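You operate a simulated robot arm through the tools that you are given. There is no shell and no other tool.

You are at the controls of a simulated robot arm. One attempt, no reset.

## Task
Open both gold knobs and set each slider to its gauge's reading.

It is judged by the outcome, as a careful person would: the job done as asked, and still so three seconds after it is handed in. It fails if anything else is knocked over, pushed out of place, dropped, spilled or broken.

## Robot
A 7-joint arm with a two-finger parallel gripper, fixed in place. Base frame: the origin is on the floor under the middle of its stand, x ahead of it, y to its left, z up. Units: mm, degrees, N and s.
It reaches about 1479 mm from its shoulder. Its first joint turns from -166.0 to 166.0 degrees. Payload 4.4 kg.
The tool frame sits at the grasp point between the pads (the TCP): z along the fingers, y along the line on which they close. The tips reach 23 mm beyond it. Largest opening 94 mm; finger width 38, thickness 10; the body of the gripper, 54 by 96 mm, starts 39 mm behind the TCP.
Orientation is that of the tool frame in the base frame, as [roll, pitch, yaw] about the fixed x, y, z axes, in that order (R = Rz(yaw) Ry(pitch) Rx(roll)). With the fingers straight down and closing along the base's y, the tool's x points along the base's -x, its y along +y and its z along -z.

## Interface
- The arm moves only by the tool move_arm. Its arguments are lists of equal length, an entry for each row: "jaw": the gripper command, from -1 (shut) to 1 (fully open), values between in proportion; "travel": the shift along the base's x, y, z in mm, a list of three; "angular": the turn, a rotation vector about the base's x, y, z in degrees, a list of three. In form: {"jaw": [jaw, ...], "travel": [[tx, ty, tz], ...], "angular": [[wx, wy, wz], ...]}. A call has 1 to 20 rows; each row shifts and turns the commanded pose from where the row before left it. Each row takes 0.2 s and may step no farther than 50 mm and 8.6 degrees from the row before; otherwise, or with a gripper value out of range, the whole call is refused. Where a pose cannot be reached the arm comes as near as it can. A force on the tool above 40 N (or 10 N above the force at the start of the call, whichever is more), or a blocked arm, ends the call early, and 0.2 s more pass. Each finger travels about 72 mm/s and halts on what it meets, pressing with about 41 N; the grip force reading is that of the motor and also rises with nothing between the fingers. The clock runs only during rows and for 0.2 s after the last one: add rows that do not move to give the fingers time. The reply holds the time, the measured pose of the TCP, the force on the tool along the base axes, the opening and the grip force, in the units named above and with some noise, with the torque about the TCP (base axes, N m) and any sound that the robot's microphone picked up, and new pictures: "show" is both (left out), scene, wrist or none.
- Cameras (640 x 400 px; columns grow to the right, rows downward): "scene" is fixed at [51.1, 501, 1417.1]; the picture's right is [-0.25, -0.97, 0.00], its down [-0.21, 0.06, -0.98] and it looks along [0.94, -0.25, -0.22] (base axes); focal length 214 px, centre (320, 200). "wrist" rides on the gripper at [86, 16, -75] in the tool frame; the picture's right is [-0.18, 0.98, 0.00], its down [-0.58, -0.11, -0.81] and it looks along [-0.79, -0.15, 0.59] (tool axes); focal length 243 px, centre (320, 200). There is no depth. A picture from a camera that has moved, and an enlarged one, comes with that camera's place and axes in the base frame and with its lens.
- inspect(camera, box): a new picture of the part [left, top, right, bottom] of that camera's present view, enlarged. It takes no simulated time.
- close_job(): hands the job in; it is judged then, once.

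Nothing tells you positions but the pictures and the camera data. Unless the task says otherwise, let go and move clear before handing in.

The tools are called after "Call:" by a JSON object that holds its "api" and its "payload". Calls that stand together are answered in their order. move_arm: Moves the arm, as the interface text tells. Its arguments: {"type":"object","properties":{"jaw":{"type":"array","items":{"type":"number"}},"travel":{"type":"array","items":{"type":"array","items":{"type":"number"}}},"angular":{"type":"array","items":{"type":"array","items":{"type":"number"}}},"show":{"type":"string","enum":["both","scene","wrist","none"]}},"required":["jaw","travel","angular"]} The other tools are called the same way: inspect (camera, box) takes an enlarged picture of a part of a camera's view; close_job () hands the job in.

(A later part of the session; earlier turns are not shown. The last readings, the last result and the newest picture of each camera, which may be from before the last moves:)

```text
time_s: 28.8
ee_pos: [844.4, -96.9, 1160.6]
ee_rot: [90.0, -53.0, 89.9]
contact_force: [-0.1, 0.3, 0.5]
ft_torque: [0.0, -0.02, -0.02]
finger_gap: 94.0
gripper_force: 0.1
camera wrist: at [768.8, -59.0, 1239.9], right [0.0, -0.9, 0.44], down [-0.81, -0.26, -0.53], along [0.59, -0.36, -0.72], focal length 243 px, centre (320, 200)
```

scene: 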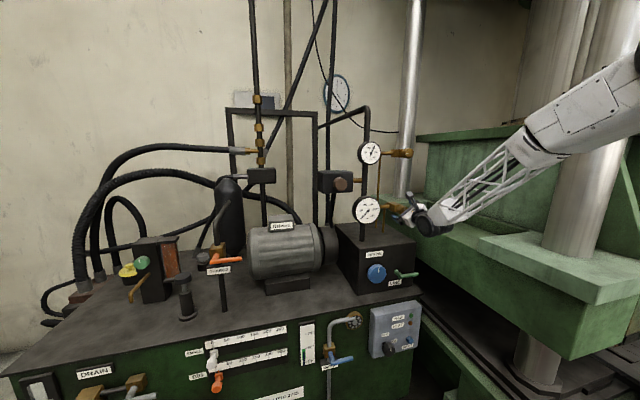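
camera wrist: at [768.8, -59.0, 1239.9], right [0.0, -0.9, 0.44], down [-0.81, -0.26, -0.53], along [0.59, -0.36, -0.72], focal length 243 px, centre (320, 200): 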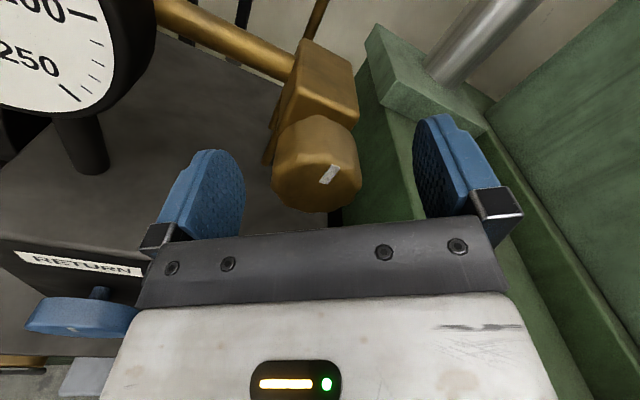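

The knob is centred between the pads, so I'll close on it.

Call:
{"api": "move_arm", "payload": {"jaw": [-1, -1, -1, -1, -1], "travel": [[0, 0, 0], [0, 0, 0], [0, 0, 0], [0, 0, 0], [0, 0, 0]], "angular": [[0, 0, 0], [0, 0, 0], [0, 0, 0], [0, 0, 0], [0, 0, 0]], "show": "wrist"}}

```text
time_s: 30.1
ee_pos: [843.5, -95.8, 1159.1]
ee_rot: [90.2, -53.0, 90.0]
contact_force: [9.8, 6.9, -3.4]
ft_torque: [-0.03, -0.27, -0.03]
finger_gap: 41.9
gripper_force: 45.1
stopped in row 5: the force on the tool passed its limit at 41 N (the readings are from after the stop); the commanded pose is now the measured one
camera wrist: at [768.7, -57.8, 1238.8], right [0.0, -0.9, 0.45], down [-0.81, -0.27, -0.53], along [0.59, -0.36, -0.72], focal length 243 px, centre (320, 200)
```

wrist: 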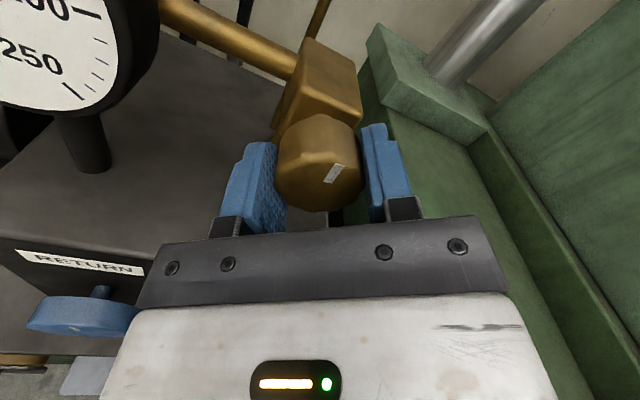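

The grip is holding after a brief side load, and the commanded pose has been reset. I'll start turning counter-clockwise.

Call:
{"api": "move_arm", "payload": {"jaw": [-1, -1, -1, -1, -1], "travel": [[0.4, 0.3, -0.1], [0, 0, 0], [0, 0, 0], [0, 0, 0], [0, 0, 0]], "angular": [[0, 0, 0], [-5, 0, 0], [-5, 0, 0], [-5, 0, 0], [0, 0, 0]], "show": "none"}}

```text
time_s: 31.3
ee_pos: [844.1, -96.0, 1159.1]
ee_rot: [90.3, -38.0, 90.0]
contact_force: [-11.8, 10.7, -0.9]
ft_torque: [-0.01, 0.34, -0.75]
finger_gap: 41.4
gripper_force: 44.8
```

Call:
{"api": "move_arm", "payload": {"jaw": [-1, -1, -1, -1, -1, -1, -1], "travel": [[-0.4, 0.5, 0], [0, 0, 0], [0, 0, 0], [0, 0, 0], [0, 0, 0], [0, 0, 0], [0, 0, 0]], "angular": [[0, 0, 0], [-5, 0, 0], [-5, 0, 0], [-5, 0, 0], [-5, 0, 0], [-5, 0, 0], [0, 0, 0]], "show": "wrist"}}

Call:
{"api": "inspect", "payload": {"camera": "scene", "box": [345, 130, 445, 230]}}

```text
time_s: 32.9
ee_pos: [843.9, -95.9, 1160.2]
ee_rot: [90.0, -13.0, 90.0]
contact_force: [7.2, -17.2, 5.3]
ft_torque: [0.01, -0.45, -0.78]
finger_gap: 41.5
gripper_force: 44.7
camera wrist: at [768.8, -16.3, 1195.5], right [0.0, -0.4, 0.92], down [-0.81, -0.54, -0.24], along [0.59, -0.74, -0.32], focal length 243 px, centre (320, 200)
```

wrist: 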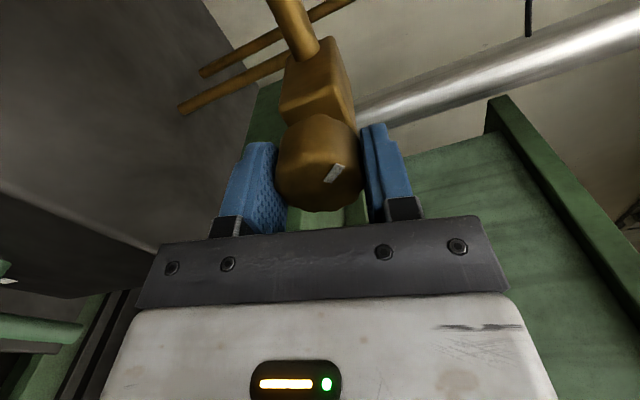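

```text
4.00 times, centred on (395, 180) of scene
camera zoom: at [51.1, 501.0, 1417.1], right [-0.25, -0.97, 0.0], down [-0.21, 0.06, -0.98], along [0.94, -0.25, -0.22], focal length 858 px, centre (20, 280)
```

zoom: 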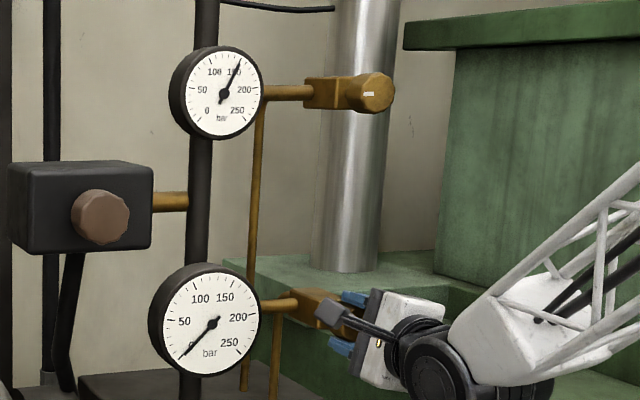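

It has turned about 40° and the gauge still reads 0, which is expected since the first valve opened past about 45°. I'll trim the side load and continue.

Call:
{"api": "move_arm", "payload": {"jaw": [-1, -1, -1, -1, -1, -1, -1], "travel": [[0.2, -0.8, 0.3], [0, 0, 0], [0, 0, 0], [0, 0, 0], [0, 0, 0], [0, 0, 0], [0, 0, 0]], "angular": [[0, 0, 0], [-5, 0, 0], [-5, 0, 0], [-5, 0, 0], [-5, 0, 0], [-5, 0, 0], [0, 0, 0]], "show": "none"}}

Call:
{"api": "inspect", "payload": {"camera": "scene", "box": [345, 130, 445, 230]}}

```text
time_s: 34.5
ee_pos: [844.4, -95.9, 1159.4]
ee_rot: [90.2, 12.0, 90.0]
contact_force: [5.0, 2.3, 8.2]
ft_torque: [-0.02, -0.53, -0.03]
finger_gap: 41.9
gripper_force: 45.1
```

```text
4.00 times, centred on (395, 180) of scene
camera zoom: at [51.1, 501.0, 1417.1], right [-0.25, -0.97, 0.0], down [-0.21, 0.06, -0.98], along [0.94, -0.25, -0.22], focal length 858 px, centre (20, 280)
```

zoom: 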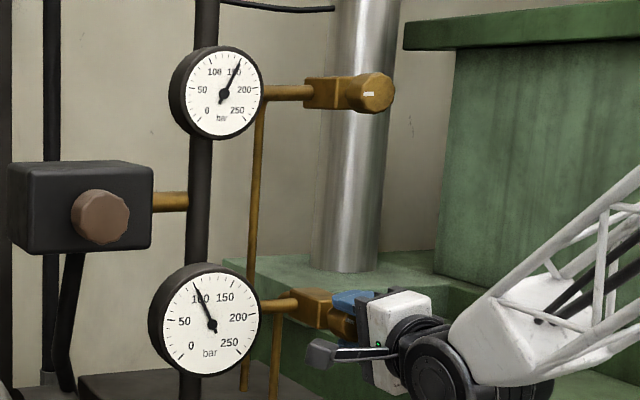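

The lower gauge now reads near 95–100. I'll continue to the stop at about 90°.

Call:
{"api": "move_arm", "payload": {"jaw": [-1, -1, -1, -1, -1, -1, -1], "travel": [[0.2, 0.1, 0.4], [0, 0, 0], [0, 0, 0], [0, 0, 0], [0, 0, 0], [0, 0, 0], [0, 0, 0]], "angular": [[0, 0, 0], [-5, 0, 0], [-5, 0, 0], [-5, 0, 0], [-5, 0, 0], [-5, 0, 0], [0, 0, 0]], "show": "wrist"}}

Call:
{"api": "inspect", "payload": {"camera": "scene", "box": [345, 185, 401, 235]}}

```text
time_s: 36.1
ee_pos: [844.6, -95.7, 1161.4]
ee_rot: [90.1, 37.1, 90.0]
contact_force: [-18.0, 19.4, 10.3]
ft_torque: [0.02, -0.03, 1.01]
finger_gap: 41.6
gripper_force: 45.0
camera wrist: at [768.8, -18.1, 1121.6], right [0.0, 0.45, 0.9], down [-0.81, -0.53, 0.26], along [0.59, -0.72, 0.36], focal length 243 px, centre (320, 200)
```

wrist: 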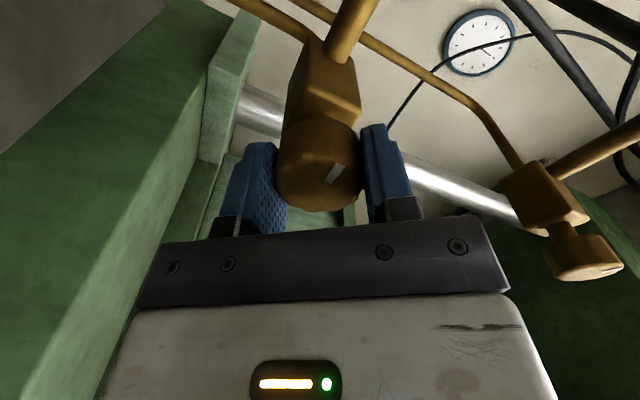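

```text
8.00 times, centred on (373, 210) of scene
camera zoom: at [51.1, 501.0, 1417.1], right [-0.25, -0.97, 0.0], down [-0.21, 0.06, -0.98], along [0.94, -0.25, -0.22], focal length 1716 px, centre (-104, 120)
```

zoom: 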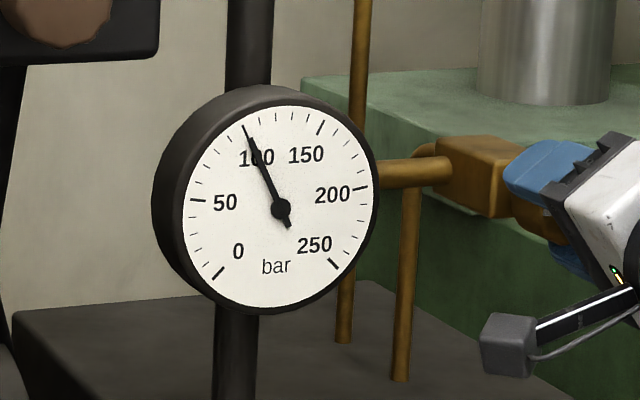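

It's at about 90° now. I'll trim the load and turn a few degrees more to confirm the stop.

Call:
{"api": "move_arm", "payload": {"jaw": [-1, -1, -1, -1, -1], "travel": [[-0.6, 0.7, 0.5], [0, 0, 0], [0, 0, 0], [0, 0, 0], [0, 0, 0]], "angular": [[0, 0, 0], [-4, 0, 0], [-4, 0, 0], [-4, 0, 0], [0, 0, 0]], "show": "none"}}

```text
time_s: 37.3
ee_pos: [843.9, -95.5, 1160.1]
ee_rot: [90.2, 49.1, 90.0]
contact_force: [1.0, 1.6, 2.7]
ft_torque: [0.39, -0.19, 0.17]
finger_gap: 41.9
gripper_force: 44.6
```

Call:
{"api": "move_arm", "payload": {"jaw": [-1, -1, -1], "travel": [[0, 0, 0], [0, 0, 0], [0, 0, 0]], "angular": [[-4, 0, 0], [-3, 0, 0], [0, 0, 0]], "show": "none"}}

Call:
{"api": "move_arm", "payload": {"jaw": [0.6, 0.6, 0.6, 0.6, 0.6, 0.6, 0.6, 1], "travel": [[0, 0, 0], [0, 0, 0], [0, 0, 0], [-20, 0, 0], [-40, 0, 0], [-45, 0, 0], [-45, 0, 0], [0, 0, 0]], "angular": [[0, 0, 0], [0, 0, 0], [0, 0, 0], [0, 0, 0], [0, 0, 0], [0, 0, 0], [0, 0, 0], [0, 0, 0]]}}

Call:
{"api": "inspect", "payload": {"camera": "scene", "box": [345, 185, 425, 235]}}

Call:
{"api": "inspect", "payload": {"camera": "scene", "box": [345, 190, 393, 230]}}

Call:
{"api": "inspect", "payload": {"camera": "scene", "box": [350, 136, 391, 172]}}

```text
time_s: 38.1
ee_pos: [842.8, -95.4, 1160.4]
ee_rot: [90.2, 56.0, 90.0]
contact_force: [1.0, -2.5, -2.8]
ft_torque: [0.95, -0.23, 0.12]
finger_gap: 41.8
gripper_force: 45.0
```

```text
time_s: 39.9
ee_pos: [693.5, -95.2, 1160.7]
ee_rot: [90.1, 56.1, 89.8]
contact_force: [0.6, -0.5, 0.6]
ft_torque: [-0.03, 0.02, 0.04]
finger_gap: 94.0
gripper_force: 0.1
camera wrist: at [617.8, -34.3, 1098.2], right [0.0, 0.71, 0.7], down [-0.81, -0.41, 0.42], along [0.59, -0.57, 0.57], focal length 243 px, centre (320, 200)
```

scene: 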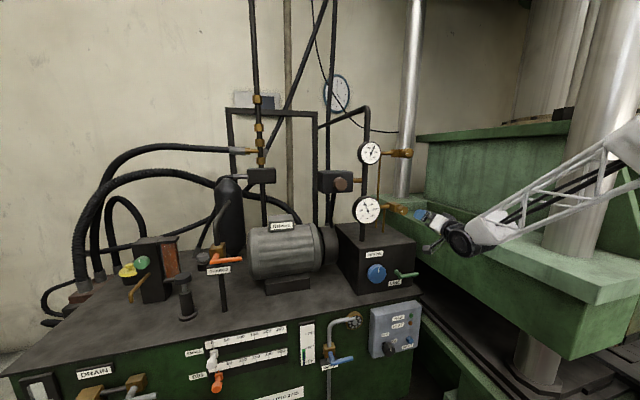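
wrist: 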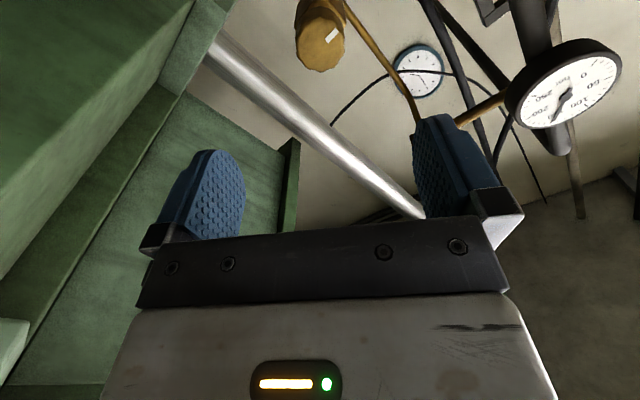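

```text
8.00 times, centred on (385, 210) of scene
camera zoom: at [51.1, 501.0, 1417.1], right [-0.25, -0.97, 0.0], down [-0.21, 0.06, -0.98], along [0.94, -0.25, -0.22], focal length 1716 px, centre (-200, 120)
```

zoom: 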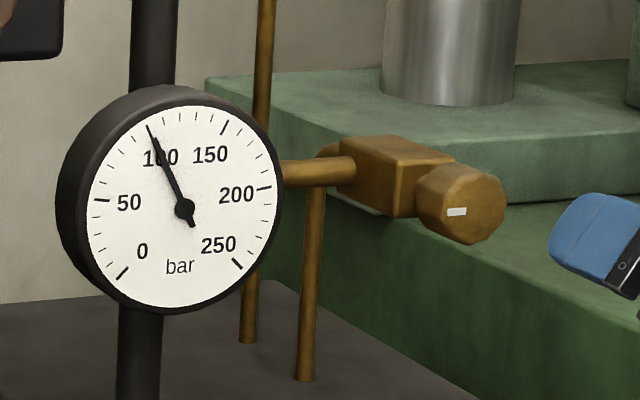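

```text
10.00 times, centred on (369, 210) of scene
camera zoom: at [51.1, 501.0, 1417.1], right [-0.25, -0.97, 0.0], down [-0.21, 0.06, -0.98], along [0.94, -0.25, -0.22], focal length 2145 px, centre (-170, 100)
```

zoom: 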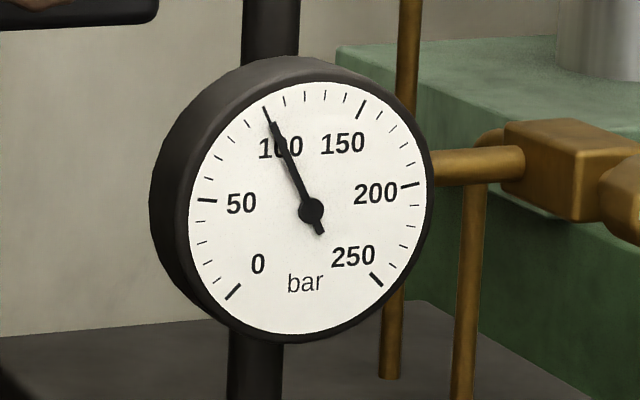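

```text
11.11 times, centred on (370, 154) of scene
camera zoom: at [51.1, 501.0, 1417.1], right [-0.25, -0.97, 0.0], down [-0.21, 0.06, -0.98], along [0.94, -0.25, -0.22], focal length 2383 px, centre (-241, 711)
```

zoom: 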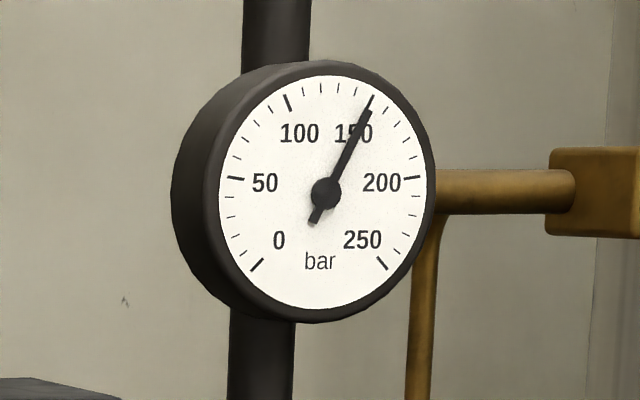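

Both gold knobs are fully open with their marks horizontal. The small (upper) gauge reads about 150 and the big (lower) gauge about 100; I'll cross-check those through the wrist camera.

Call:
{"api": "inspect", "payload": {"camera": "wrist", "box": [500, 40, 628, 140]}}

```text
4.00 times, centred on (564, 90) of wrist
camera zoom: at [617.8, -34.3, 1098.2], right [0.0, 0.71, 0.7], down [-0.81, -0.41, 0.42], along [0.59, -0.57, 0.57], focal length 970 px, centre (-656, 640)
```

zoom: 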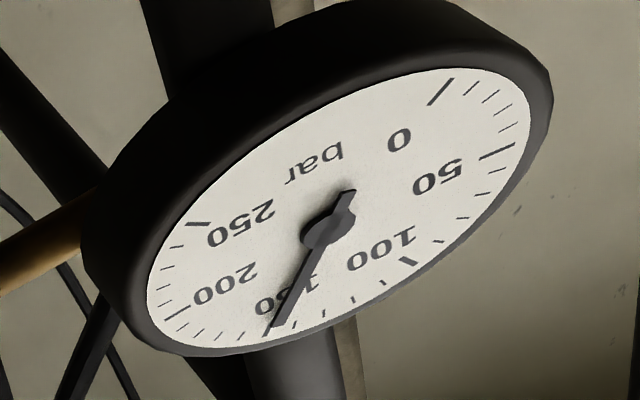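

Seen from below, the upper gauge also fits 150. Next come the sliders, which I estimate at y≈686 for the 0 mark, x≈640–668, with the SMALL one around z≈790 and the BIG one around z≈700. I'll retract first while rolling the gripper.

Call:
{"api": "move_arm", "payload": {"jaw": [1, 1, 1, 1, 1, 1, 1], "travel": [[-40, 0, 0], [-40, 0, 0], [-40, 0, 0], [-40, 0, 0], [-40, 0, 0], [-40, 0, 0], [0, 0, 0]], "angular": [[8.4, 0, 0], [8.4, 0, 0], [8.4, 0, 0], [8.4, 0, 0], [8.4, 0, 0], [8.4, 0, 0], [0, 0, 0]]}}

```text
time_s: 41.5
ee_pos: [454.1, -95.7, 1159.4]
ee_rot: [90.0, 5.4, 90.0]
contact_force: [-0.8, -0.1, -0.4]
ft_torque: [0.0, -0.05, 0.01]
finger_gap: 93.9
gripper_force: 0.0
camera wrist: at [378.2, -8.5, 1168.4], right [0.0, -0.09, 1.0], down [-0.81, -0.59, -0.05], along [0.59, -0.8, -0.07], focal length 243 px, centre (320, 200)
```

scene: 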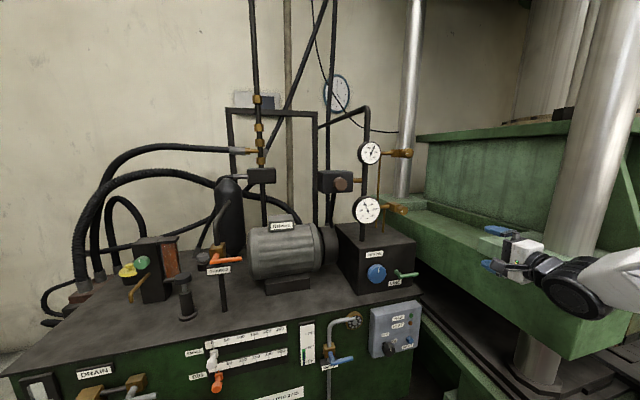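
wrist: 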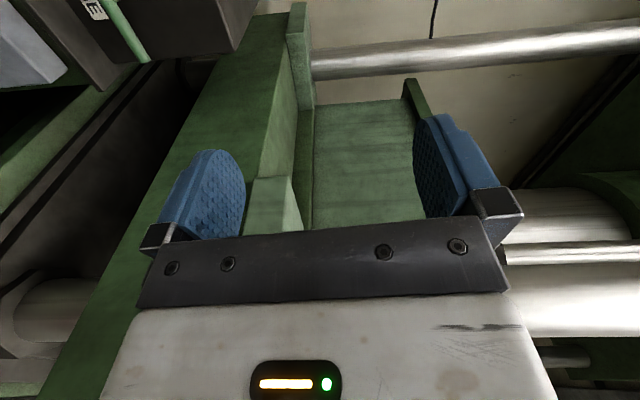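

Clear of everything now. I'll swing left toward the slider panel at x≈450 while rolling so the camera ends up on top.

Call:
{"api": "move_arm", "payload": {"jaw": [1, 1, 1, 1, 1, 1, 1, 1, 1, 1, 1, 1, 1, 1], "travel": [[0, 45, -6], [0, 45, -6], [0, 45, -6], [0, 45, -6], [0, 45, -6], [0, 45, -6], [0, 45, -6], [0, 45, -6], [0, 45, -6], [0, 45, -6], [0, 45, -6], [0, 45, -6], [0, 45, -6], [0, 0, 0]], "angular": [[7.34, 0, 0], [7.34, 0, 0], [7.34, 0, 0], [7.34, 0, 0], [7.34, 0, 0], [7.34, 0, 0], [7.34, 0, 0], [7.34, 0, 0], [7.34, 0, 0], [7.34, 0, 0], [7.34, 0, 0], [7.34, 0, 0], [7.34, 0, 0], [0, 0, 0]]}}

```text
time_s: 44.5
ee_pos: [454.3, 490.2, 1082.9]
ee_rot: [97.3, -89.8, 82.8]
contact_force: [0.9, -0.3, -0.6]
ft_torque: [-0.04, 0.02, -0.02]
finger_gap: 94.0
gripper_force: 0.0
camera wrist: at [378.5, 472.5, 1170.4], right [0.0, -0.98, -0.18], down [-0.81, 0.11, -0.58], along [0.59, 0.15, -0.79], focal length 243 px, centre (320, 200)
```

scene: 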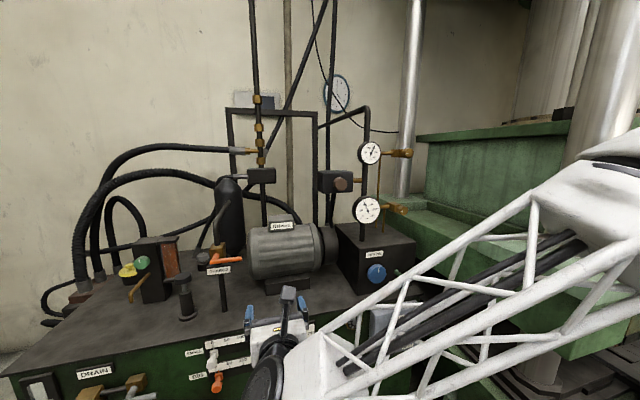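
wrist: 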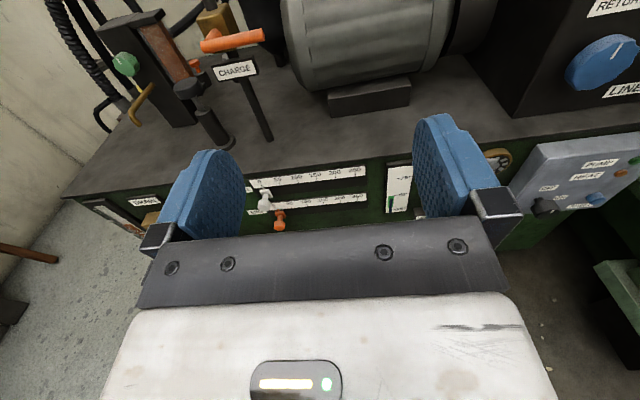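

The camera is on top now and sees both sliders between the fingers. I'll zoom in.

Call:
{"api": "inspect", "payload": {"camera": "wrist", "box": [230, 150, 390, 250]}}

Call:
{"api": "inspect", "payload": {"camera": "scene", "box": [180, 320, 308, 400]}}

```text
4.00 times, centred on (310, 200) of wrist
camera zoom: at [378.5, 472.5, 1170.4], right [0.0, -0.98, -0.18], down [-0.81, 0.11, -0.58], along [0.59, 0.15, -0.79], focal length 970 px, centre (360, 200)
```

zoom: 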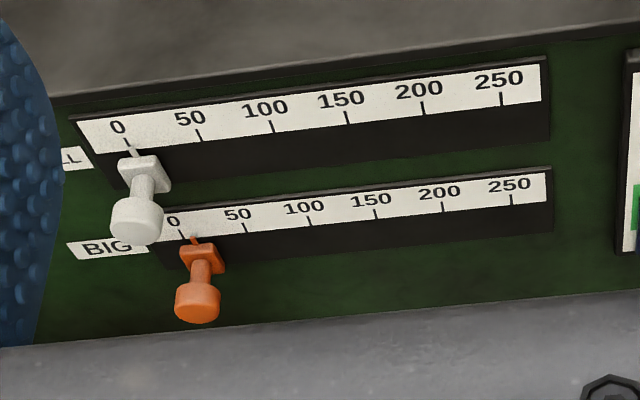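

```text
5.00 times, centred on (244, 360) of scene
camera zoom: at [51.1, 501.0, 1417.1], right [-0.25, -0.97, 0.0], down [-0.21, 0.06, -0.98], along [0.94, -0.25, -0.22], focal length 1072 px, centre (700, -600)
```

zoom: 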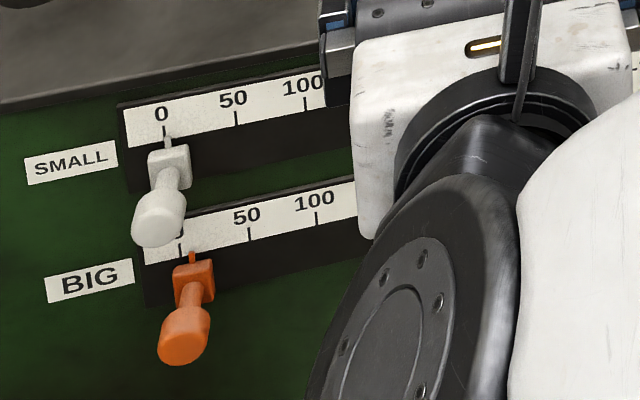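

I need a better depth baseline for the panel. I'll shift the wrist camera sideways and down with the same orientation and triangulate again.

Call:
{"api": "move_arm", "payload": {"jaw": [1, 1, 1, 1, 1, 1], "travel": [[0, 30, -35], [0, 30, -35], [0, 30, -35], [0, 30, -35], [0, 30, -35], [0, 0, 0]], "angular": [[0, 0, 0], [0, 0, 0], [0, 0, 0], [0, 0, 0], [0, 0, 0], [0, 0, 0]]}}

Call:
{"api": "inspect", "payload": {"camera": "wrist", "box": [240, 100, 400, 200]}}

```text
time_s: 45.9
ee_pos: [451.9, 640.1, 907.5]
ee_rot: [94.4, -89.8, 85.6]
contact_force: [-0.4, -0.4, -0.2]
ft_torque: [0.02, 0.03, 0.0]
finger_gap: 94.2
gripper_force: 0.0
camera wrist: at [377.7, 623.0, 995.1], right [0.0, -0.98, -0.18], down [-0.81, 0.11, -0.58], along [0.59, 0.15, -0.79], focal length 243 px, centre (320, 200)
```

scene: 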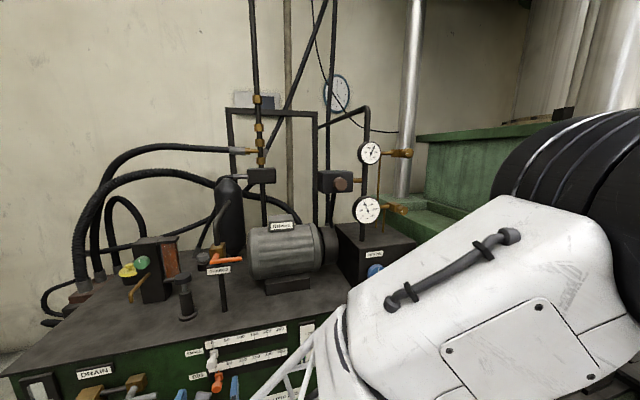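
wrist: 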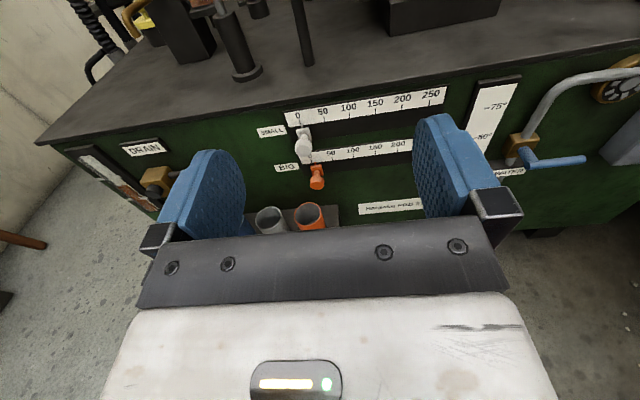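

```text
4.00 times, centred on (320, 150) of wrist
camera zoom: at [377.7, 623.0, 995.1], right [0.0, -0.98, -0.18], down [-0.81, 0.11, -0.58], along [0.59, 0.15, -0.79], focal length 970 px, centre (320, 400)
```

zoom: 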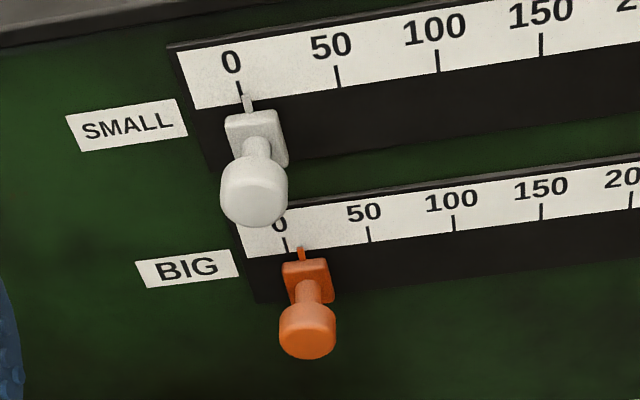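

From two wrist views the SMALL slider cap is near [753, 717, 675] and the BIG cap near [750, 712, 565], with the panel at x≈792. The scale is about 1 mm per bar, and the BIG slider seems to start slightly right of 0. I'll zoom in on the tick marks to calibrate y positions.

Call:
{"api": "inspect", "payload": {"camera": "wrist", "box": [280, 80, 380, 142]}}

Call:
{"api": "inspect", "payload": {"camera": "wrist", "box": [360, 70, 460, 132]}}

Call:
{"api": "inspect", "payload": {"camera": "wrist", "box": [290, 130, 420, 210]}}

Call:
{"api": "inspect", "payload": {"camera": "wrist", "box": [230, 180, 350, 250]}}

```text
6.40 times, centred on (330, 111) of wrist
camera zoom: at [377.7, 623.0, 995.1], right [0.0, -0.98, -0.18], down [-0.81, 0.11, -0.58], along [0.59, 0.15, -0.79], focal length 1553 px, centre (256, 770)
```

zoom: 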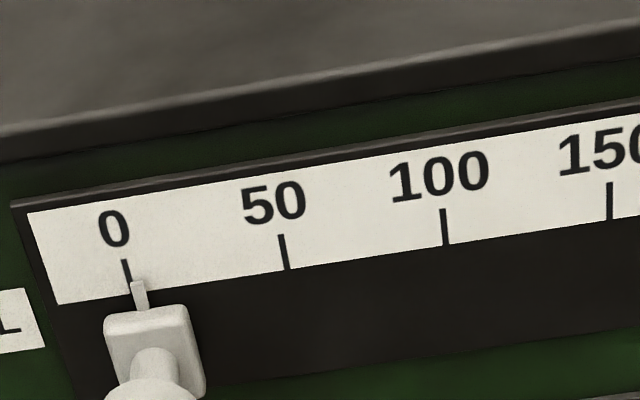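

```text
6.40 times, centred on (410, 101) of wrist
camera zoom: at [377.7, 623.0, 995.1], right [0.0, -0.98, -0.18], down [-0.81, 0.11, -0.58], along [0.59, 0.15, -0.79], focal length 1553 px, centre (-256, 834)
```

zoom: 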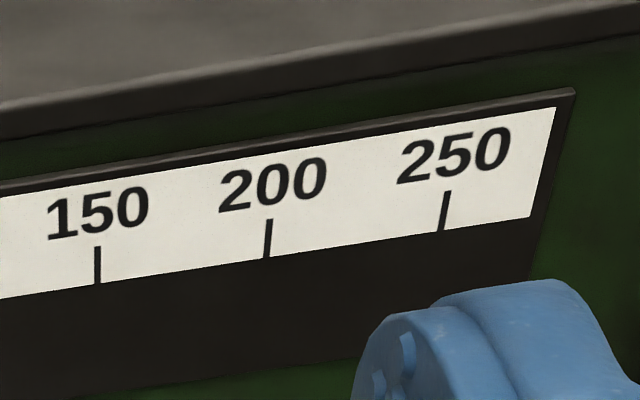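

```text
4.92 times, centred on (355, 170) of wrist
camera zoom: at [377.7, 623.0, 995.1], right [0.0, -0.98, -0.18], down [-0.81, 0.11, -0.58], along [0.59, 0.15, -0.79], focal length 1194 px, centre (148, 348)
```

zoom: 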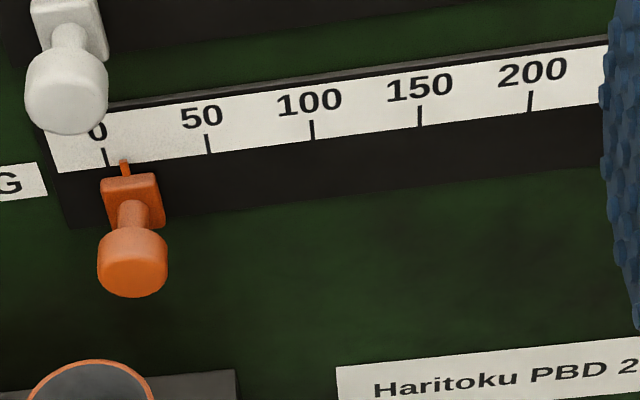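

```text
5.33 times, centred on (290, 215) of wrist
camera zoom: at [377.7, 623.0, 995.1], right [0.0, -0.98, -0.18], down [-0.81, 0.11, -0.58], along [0.59, 0.15, -0.79], focal length 1294 px, centre (480, 120)
```

zoom: 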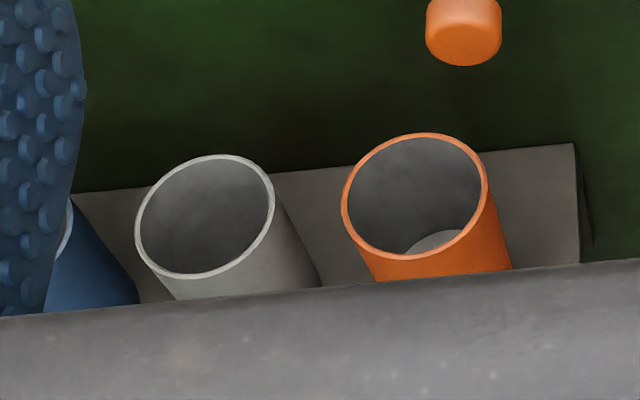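

The ticks come out evenly spaced at exactly 1 mm per bar, with 0 at y≈719.5, so 150 is at y≈569.7. There are loose cups on a shelf below (around z≈405–500), so I'll stay well above them. Next I'll approach in front of the SMALL slider.

Call:
{"api": "move_arm", "payload": {"jaw": [1, 1, 1, 1, 1, 1, 1, 1], "travel": [[24, 11, -33], [24, 11, -33], [24, 11, -33], [24, 11, -33], [24, 11, -33], [24, 11, -33], [24, 11, -34], [0, 0, 0]], "angular": [[0, 0, 0], [0, 0, 0], [0, 0, 0], [0, 0, 0], [0, 0, 0], [0, 0, 0], [0, 0, 0], [0, 0, 0]]}}

Call:
{"api": "inspect", "payload": {"camera": "wrist", "box": [240, 0, 400, 100]}}

```text
time_s: 47.7
ee_pos: [621.0, 716.9, 675.6]
ee_rot: [94.5, -89.9, 85.6]
contact_force: [-0.4, -0.5, -0.6]
ft_torque: [-0.03, 0.01, 0.03]
finger_gap: 93.9
gripper_force: 0.0
camera wrist: at [546.7, 699.6, 762.2], right [0.0, -0.98, -0.18], down [-0.81, 0.11, -0.58], along [0.59, 0.15, -0.79], focal length 243 px, centre (320, 200)
```

scene: 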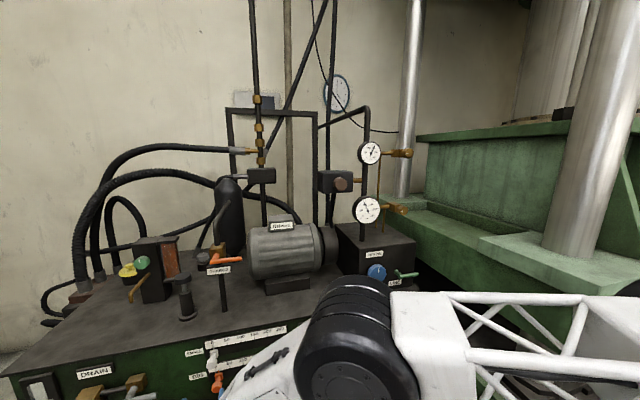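
wrist: 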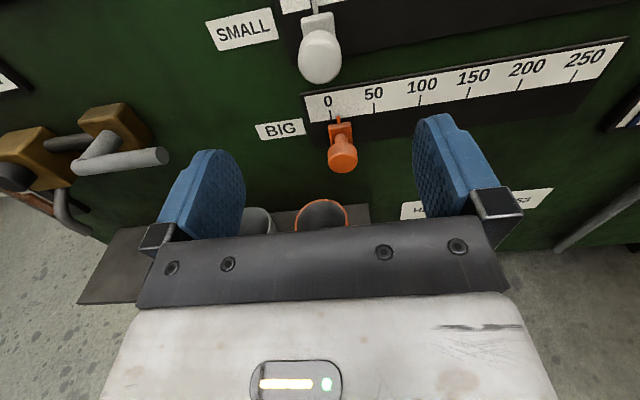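

```text
4.00 times, centred on (320, 50) of wrist
camera zoom: at [546.7, 699.6, 762.2], right [0.0, -0.98, -0.18], down [-0.81, 0.11, -0.58], along [0.59, 0.15, -0.79], focal length 970 px, centre (320, 800)
```

zoom: 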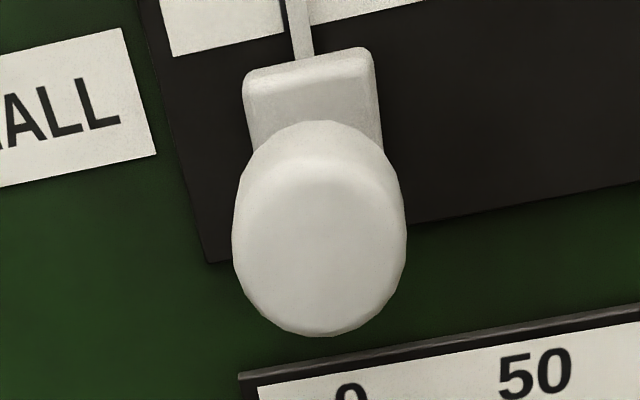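

The SMALL cap face is about 33 mm across, centred near y=716, z=676, x≈743. I'll move in around it.

Call:
{"api": "move_arm", "payload": {"jaw": [1, 1, 1, 1, 1, 1], "travel": [[35, -0.9, 0.4], [35, 0, 0], [30, 0, 0], [25, 0, 0], [0, 0, 0], [0, 0, 0]], "angular": [[0, 0, 0], [0, 0, 0], [0, 0, 0], [0, 0, 0], [0, 0, 0], [0, 0, 0]], "show": "wrist"}}

```text
time_s: 49.1
ee_pos: [746.3, 715.6, 675.9]
ee_rot: [94.9, -89.7, 85.2]
contact_force: [0.0, -0.4, -0.1]
ft_torque: [0.02, -0.03, -0.01]
finger_gap: 93.9
gripper_force: 0.0
camera wrist: at [671.8, 698.0, 763.1], right [0.0, -0.98, -0.18], down [-0.81, 0.11, -0.58], along [0.59, 0.15, -0.79], focal length 243 px, centre (320, 200)
```

wrist: 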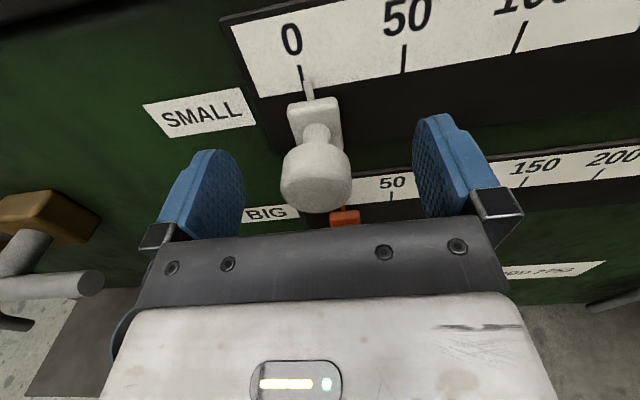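

The cap is between the pads. I'll close on it.

Call:
{"api": "move_arm", "payload": {"jaw": [-1, -1, -1, -1, -1, -1], "travel": [[0, 0, 0], [0, 0, 0], [0, 0, 0], [0, 0, 0], [0, 0, 0], [0, 0, 0]], "angular": [[0, 0, 0], [0, 0, 0], [0, 0, 0], [0, 0, 0], [0, 0, 0], [0, 0, 0]], "show": "wrist"}}

Call:
{"api": "inspect", "payload": {"camera": "wrist", "box": [240, 20, 400, 120]}}

```text
time_s: 50.5
ee_pos: [746.8, 715.7, 676.0]
ee_rot: [96.2, -89.8, 83.9]
contact_force: [1.4, 0.2, -0.4]
ft_torque: [0.0, -0.1, 0.01]
finger_gap: 33.2
gripper_force: 44.9
camera wrist: at [671.6, 698.0, 763.0], right [0.0, -0.98, -0.18], down [-0.81, 0.11, -0.58], along [0.59, 0.15, -0.79], focal length 243 px, centre (320, 200)
```

wrist: 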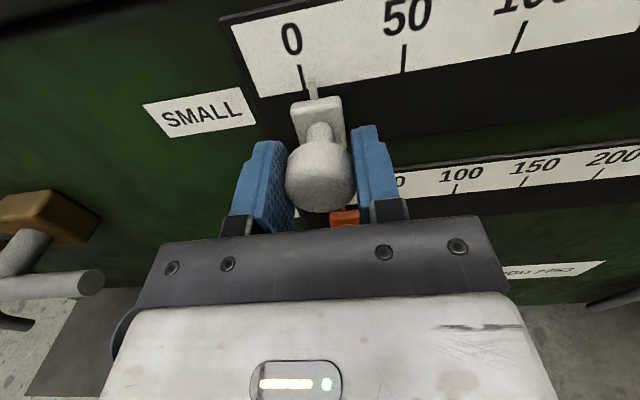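

```text
4.00 times, centred on (320, 70) of wrist
camera zoom: at [671.6, 698.0, 763.0], right [0.0, -0.98, -0.18], down [-0.81, 0.11, -0.58], along [0.59, 0.15, -0.79], focal length 970 px, centre (320, 720)
```

zoom: 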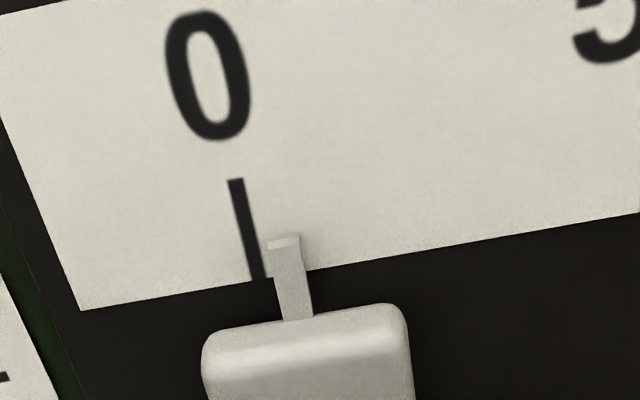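

The slider is gripped and its pointer sits about 4.5 bar right of 0, at TCP y≈715.7. I'll drag it about 145 mm along -y toward the 150 mark.

Call:
{"api": "move_arm", "payload": {"jaw": [-1, -1, -1, -1, -1, -1, -1, -1, -1, -1, -1, -1], "travel": [[0, -5, 0], [0, -14, 0], [0, -14, 0], [0, -14, 0], [0, -14, 0], [0, -14, 0], [0, -14, 0], [0, -14, 0], [0, -14, 0], [0, -14, 0], [0, -13, 0], [0, 0, 0]], "angular": [[0, 0, 0], [0, 0, 0], [0, 0, 0], [0, 0, 0], [0, 0, 0], [0, 0, 0], [0, 0, 0], [0, 0, 0], [0, 0, 0], [0, 0, 0], [0, 0, 0], [0, 0, 0]]}}

Call:
{"api": "inspect", "payload": {"camera": "wrist", "box": [240, 20, 400, 120]}}

```text
time_s: 53.1
ee_pos: [746.3, 571.8, 675.5]
ee_rot: [107.9, -89.7, 72.2]
contact_force: [-18.9, -0.7, -3.1]
ft_torque: [0.02, 0.06, 0.01]
finger_gap: 32.8
gripper_force: 45.2
camera wrist: at [671.8, 554.0, 763.0], right [0.0, -0.98, -0.18], down [-0.81, 0.11, -0.58], along [0.59, 0.15, -0.79], focal length 243 px, centre (320, 200)
```

scene: 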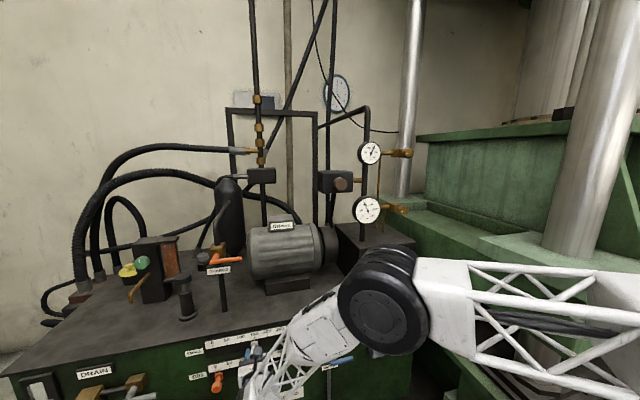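
wrist: 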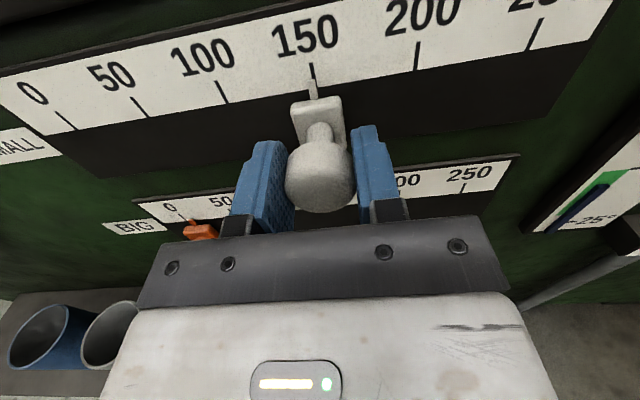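

```text
4.00 times, centred on (320, 70) of wrist
camera zoom: at [671.8, 554.0, 763.0], right [0.0, -0.98, -0.18], down [-0.81, 0.11, -0.58], along [0.59, 0.15, -0.79], focal length 970 px, centre (320, 720)
```

zoom: 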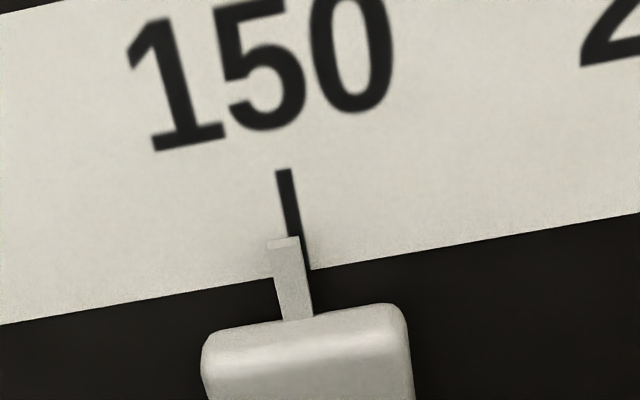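

The pointer is just short of 150 by roughly 1.8 mm after allowing for parallax. I'll nudge it, then release and check it square-on.

Call:
{"api": "move_arm", "payload": {"jaw": [-1, -1, -1, 0.2, 0.2, 0.2, 0.2, 0.2, 0.2], "travel": [[0, -1.8, 0], [0, 0, 0], [0, 0, 0], [0, 0, 0], [0, 0, 0], [-20, 0, 0], [-30, 10, 0], [-30, 8, 0], [0, 0, 0]], "angular": [[0, 0, 0], [0, 0, 0], [0, 0, 0], [0, 0, 0], [0, 0, 0], [0, 0, 0], [0, 0, 0], [0, 0, 0], [0, 0, 0]], "show": "wrist"}}

Call:
{"api": "inspect", "payload": {"camera": "wrist", "box": [270, 0, 370, 62]}}

```text
time_s: 55.1
ee_pos: [666.2, 587.9, 677.4]
ee_rot: [98.5, -89.8, 81.5]
contact_force: [-0.4, 0.3, 0.6]
ft_torque: [0.0, 0.0, 0.0]
finger_gap: 56.4
gripper_force: 0.1
camera wrist: at [591.1, 570.4, 764.2], right [0.0, -0.98, -0.18], down [-0.81, 0.11, -0.58], along [0.59, 0.15, -0.79], focal length 243 px, centre (320, 200)
```

wrist: 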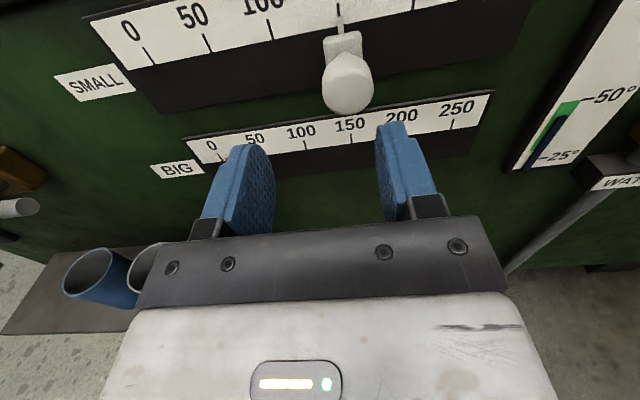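

```text
6.40 times, centred on (320, 31) of wrist
camera zoom: at [591.1, 570.4, 764.2], right [0.0, -0.98, -0.18], down [-0.81, 0.11, -0.58], along [0.59, 0.15, -0.79], focal length 1553 px, centre (320, 1282)
```

zoom: 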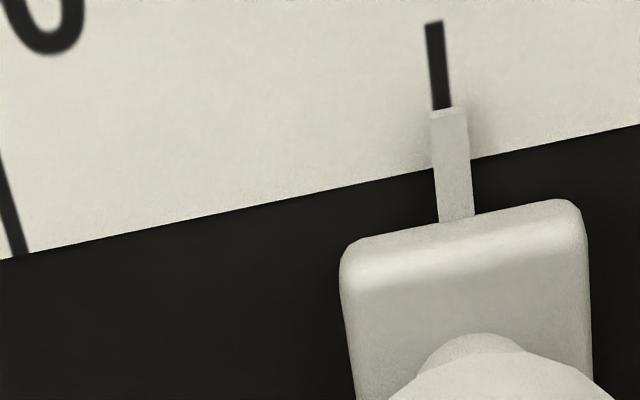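

SMALL now reads about 150.3 when viewed nearly square-on, which is good. The cups' rims are near z≈488 with the orange one around y≈751, so at z≈566 the gripper clears them by about 50 mm. I'll move in front of the BIG slider.

Call:
{"api": "move_arm", "payload": {"jaw": [0.6, 1, 1, 1, 1, 1, 1], "travel": [[-45, 0, 0], [0, 25, -22], [0, 25, -22], [0, 25, -22], [0, 25, -22], [0, 24, -22], [0, 0, 0]], "angular": [[0, 0, 0], [0, 0, 0], [0, 0, 0], [0, 0, 0], [0, 0, 0], [0, 0, 0], [0, 0, 0]]}}

Call:
{"api": "inspect", "payload": {"camera": "wrist", "box": [240, 0, 400, 100]}}

```text
time_s: 56.7
ee_pos: [622.4, 711.4, 565.1]
ee_rot: [94.9, -89.8, 85.1]
contact_force: [-0.7, 0.2, 0.8]
ft_torque: [0.01, -0.01, 0.0]
finger_gap: 93.9
gripper_force: 0.1
camera wrist: at [546.7, 694.3, 652.8], right [0.0, -0.98, -0.18], down [-0.81, 0.11, -0.58], along [0.59, 0.15, -0.79], focal length 243 px, centre (320, 200)
```

scene: 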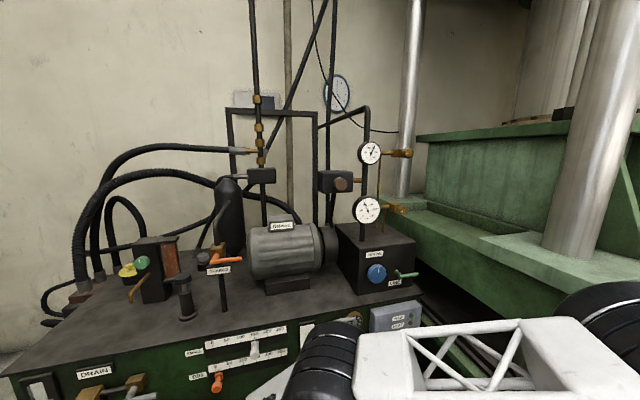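
wrist: 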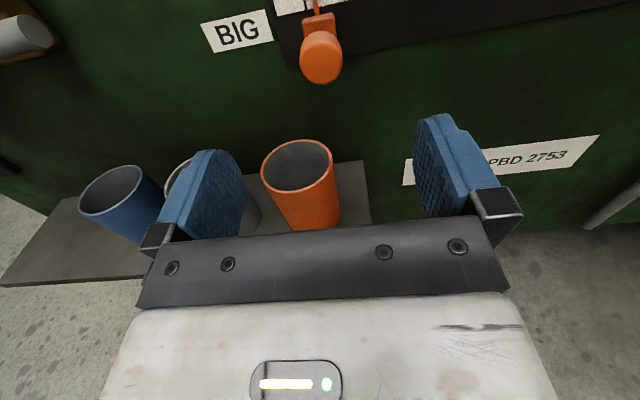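

```text
4.00 times, centred on (320, 50) of wrist
camera zoom: at [546.7, 694.3, 652.8], right [0.0, -0.98, -0.18], down [-0.81, 0.11, -0.58], along [0.59, 0.15, -0.79], focal length 970 px, centre (320, 800)
```

zoom: 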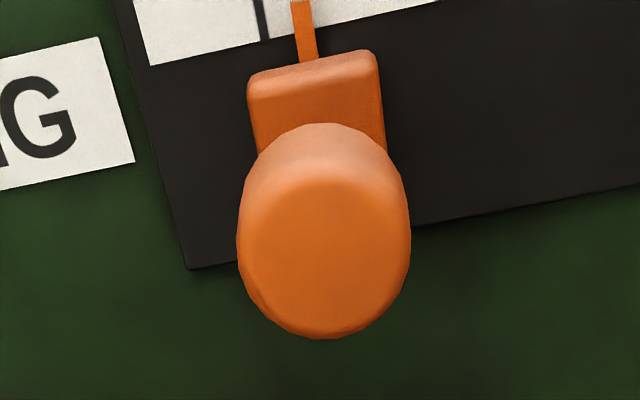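

The orange cap is centred about 1.5 mm to the right of the TCP, and the cup rims sit well below at z≈487. I'll move in around the cap.

Call:
{"api": "move_arm", "payload": {"jaw": [1, 1, 1, 1, 1, 1], "travel": [[35, -1.4, 0.8], [35, 0, 0], [30, 0, 0], [24, 0, 0], [0, 0, 0], [0, 0, 0]], "angular": [[0, 0, 0], [0, 0, 0], [0, 0, 0], [0, 0, 0], [0, 0, 0], [0, 0, 0]], "show": "both"}}

```text
time_s: 58.1
ee_pos: [747.1, 710.1, 567.3]
ee_rot: [94.9, -89.8, 85.2]
contact_force: [0.0, 0.5, 0.8]
ft_torque: [0.01, 0.0, -0.04]
finger_gap: 94.3
gripper_force: 0.0
camera wrist: at [671.2, 692.9, 654.6], right [0.0, -0.98, -0.18], down [-0.81, 0.11, -0.58], along [0.59, 0.15, -0.79], focal length 243 px, centre (320, 200)
```

scene: 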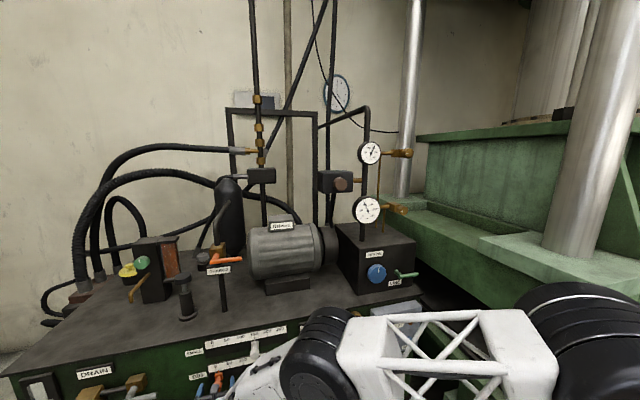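
wrist: 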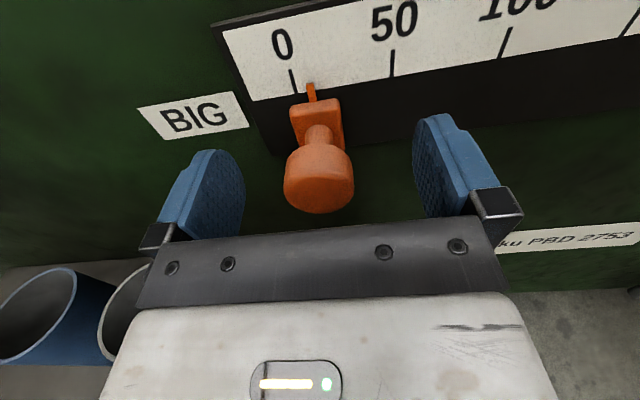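

Good alignment. I'll close on the BIG slider and check where its pointer is.

Call:
{"api": "move_arm", "payload": {"jaw": [-1, -1, -1, -1, -1, -1], "travel": [[0, 0, 0], [0, 0, 0], [0, 0, 0], [0, 0, 0], [0, 0, 0], [0, 0, 0]], "angular": [[0, 0, 0], [0, 0, 0], [0, 0, 0], [0, 0, 0], [0, 0, 0], [0, 0, 0]], "show": "wrist"}}

Call:
{"api": "inspect", "payload": {"camera": "wrist", "box": [240, 20, 400, 120]}}

```text
time_s: 59.5
ee_pos: [746.4, 709.6, 568.4]
ee_rot: [95.6, -89.7, 84.6]
contact_force: [-0.6, 0.0, 0.2]
ft_torque: [0.01, -0.02, 0.01]
finger_gap: 33.1
gripper_force: 45.1
camera wrist: at [671.0, 693.0, 654.5], right [0.0, -0.98, -0.18], down [-0.81, 0.11, -0.58], along [0.59, 0.15, -0.79], focal length 243 px, centre (320, 200)
```

wrist: 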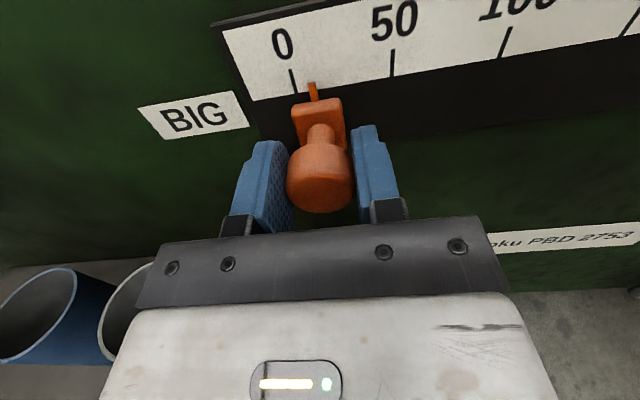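

```text
4.00 times, centred on (320, 70) of wrist
camera zoom: at [671.0, 693.0, 654.5], right [0.0, -0.98, -0.18], down [-0.81, 0.11, -0.58], along [0.59, 0.15, -0.79], focal length 970 px, centre (320, 720)
```

zoom: 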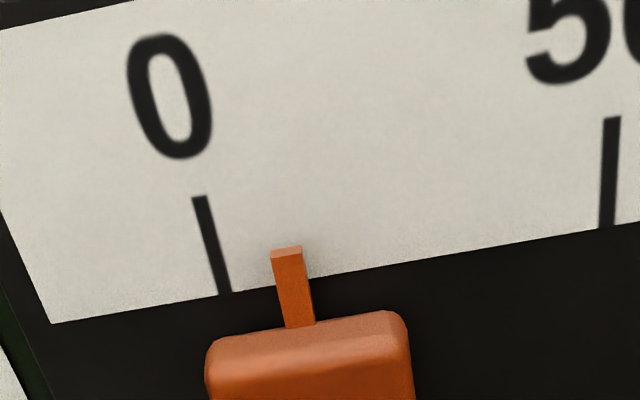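

The BIG pointer is at about 10 bar, so I'll drag it about 89 mm along -y toward 100 and then fine-tune.

Call:
{"api": "move_arm", "payload": {"jaw": [-1, -1, -1, -1, -1, -1, -1, -1, -1], "travel": [[0, -5, 0], [0, -12, 0], [0, -12, 0], [0, -12, 0], [0, -12, 0], [0, -12, 0], [0, -12, 0], [0, -12, 0], [0, 0, 0]], "angular": [[0, 0, 0], [0, 0, 0], [0, 0, 0], [0, 0, 0], [0, 0, 0], [0, 0, 0], [0, 0, 0], [0, 0, 0], [0, 0, 0]], "show": "wrist"}}

Call:
{"api": "inspect", "payload": {"camera": "wrist", "box": [240, 20, 400, 120]}}

```text
time_s: 61.5
ee_pos: [746.0, 620.8, 568.1]
ee_rot: [81.5, -89.8, 98.5]
contact_force: [8.0, 0.7, 11.7]
ft_torque: [-0.08, -0.28, 0.12]
finger_gap: 33.2
gripper_force: 45.3
camera wrist: at [670.8, 603.9, 654.4], right [0.0, -0.98, -0.18], down [-0.81, 0.11, -0.58], along [0.59, 0.15, -0.79], focal length 243 px, centre (320, 200)
```

wrist: 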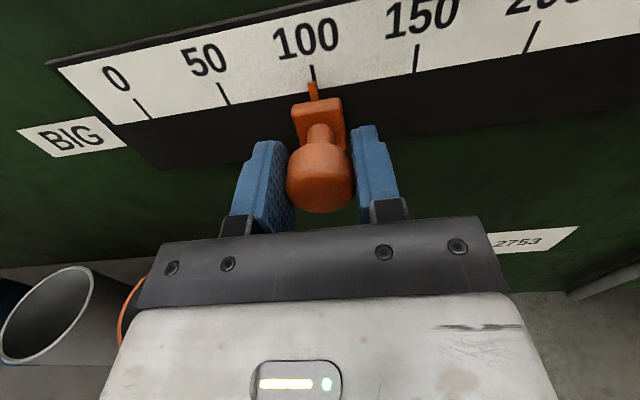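

```text
4.00 times, centred on (320, 70) of wrist
camera zoom: at [670.8, 603.9, 654.4], right [0.0, -0.98, -0.18], down [-0.81, 0.11, -0.58], along [0.59, 0.15, -0.79], focal length 970 px, centre (320, 720)
```

zoom: 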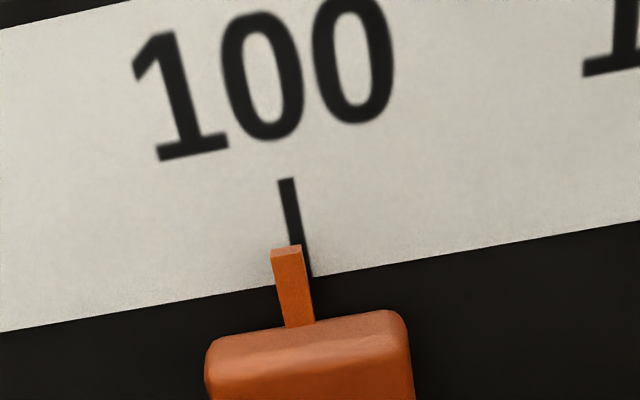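

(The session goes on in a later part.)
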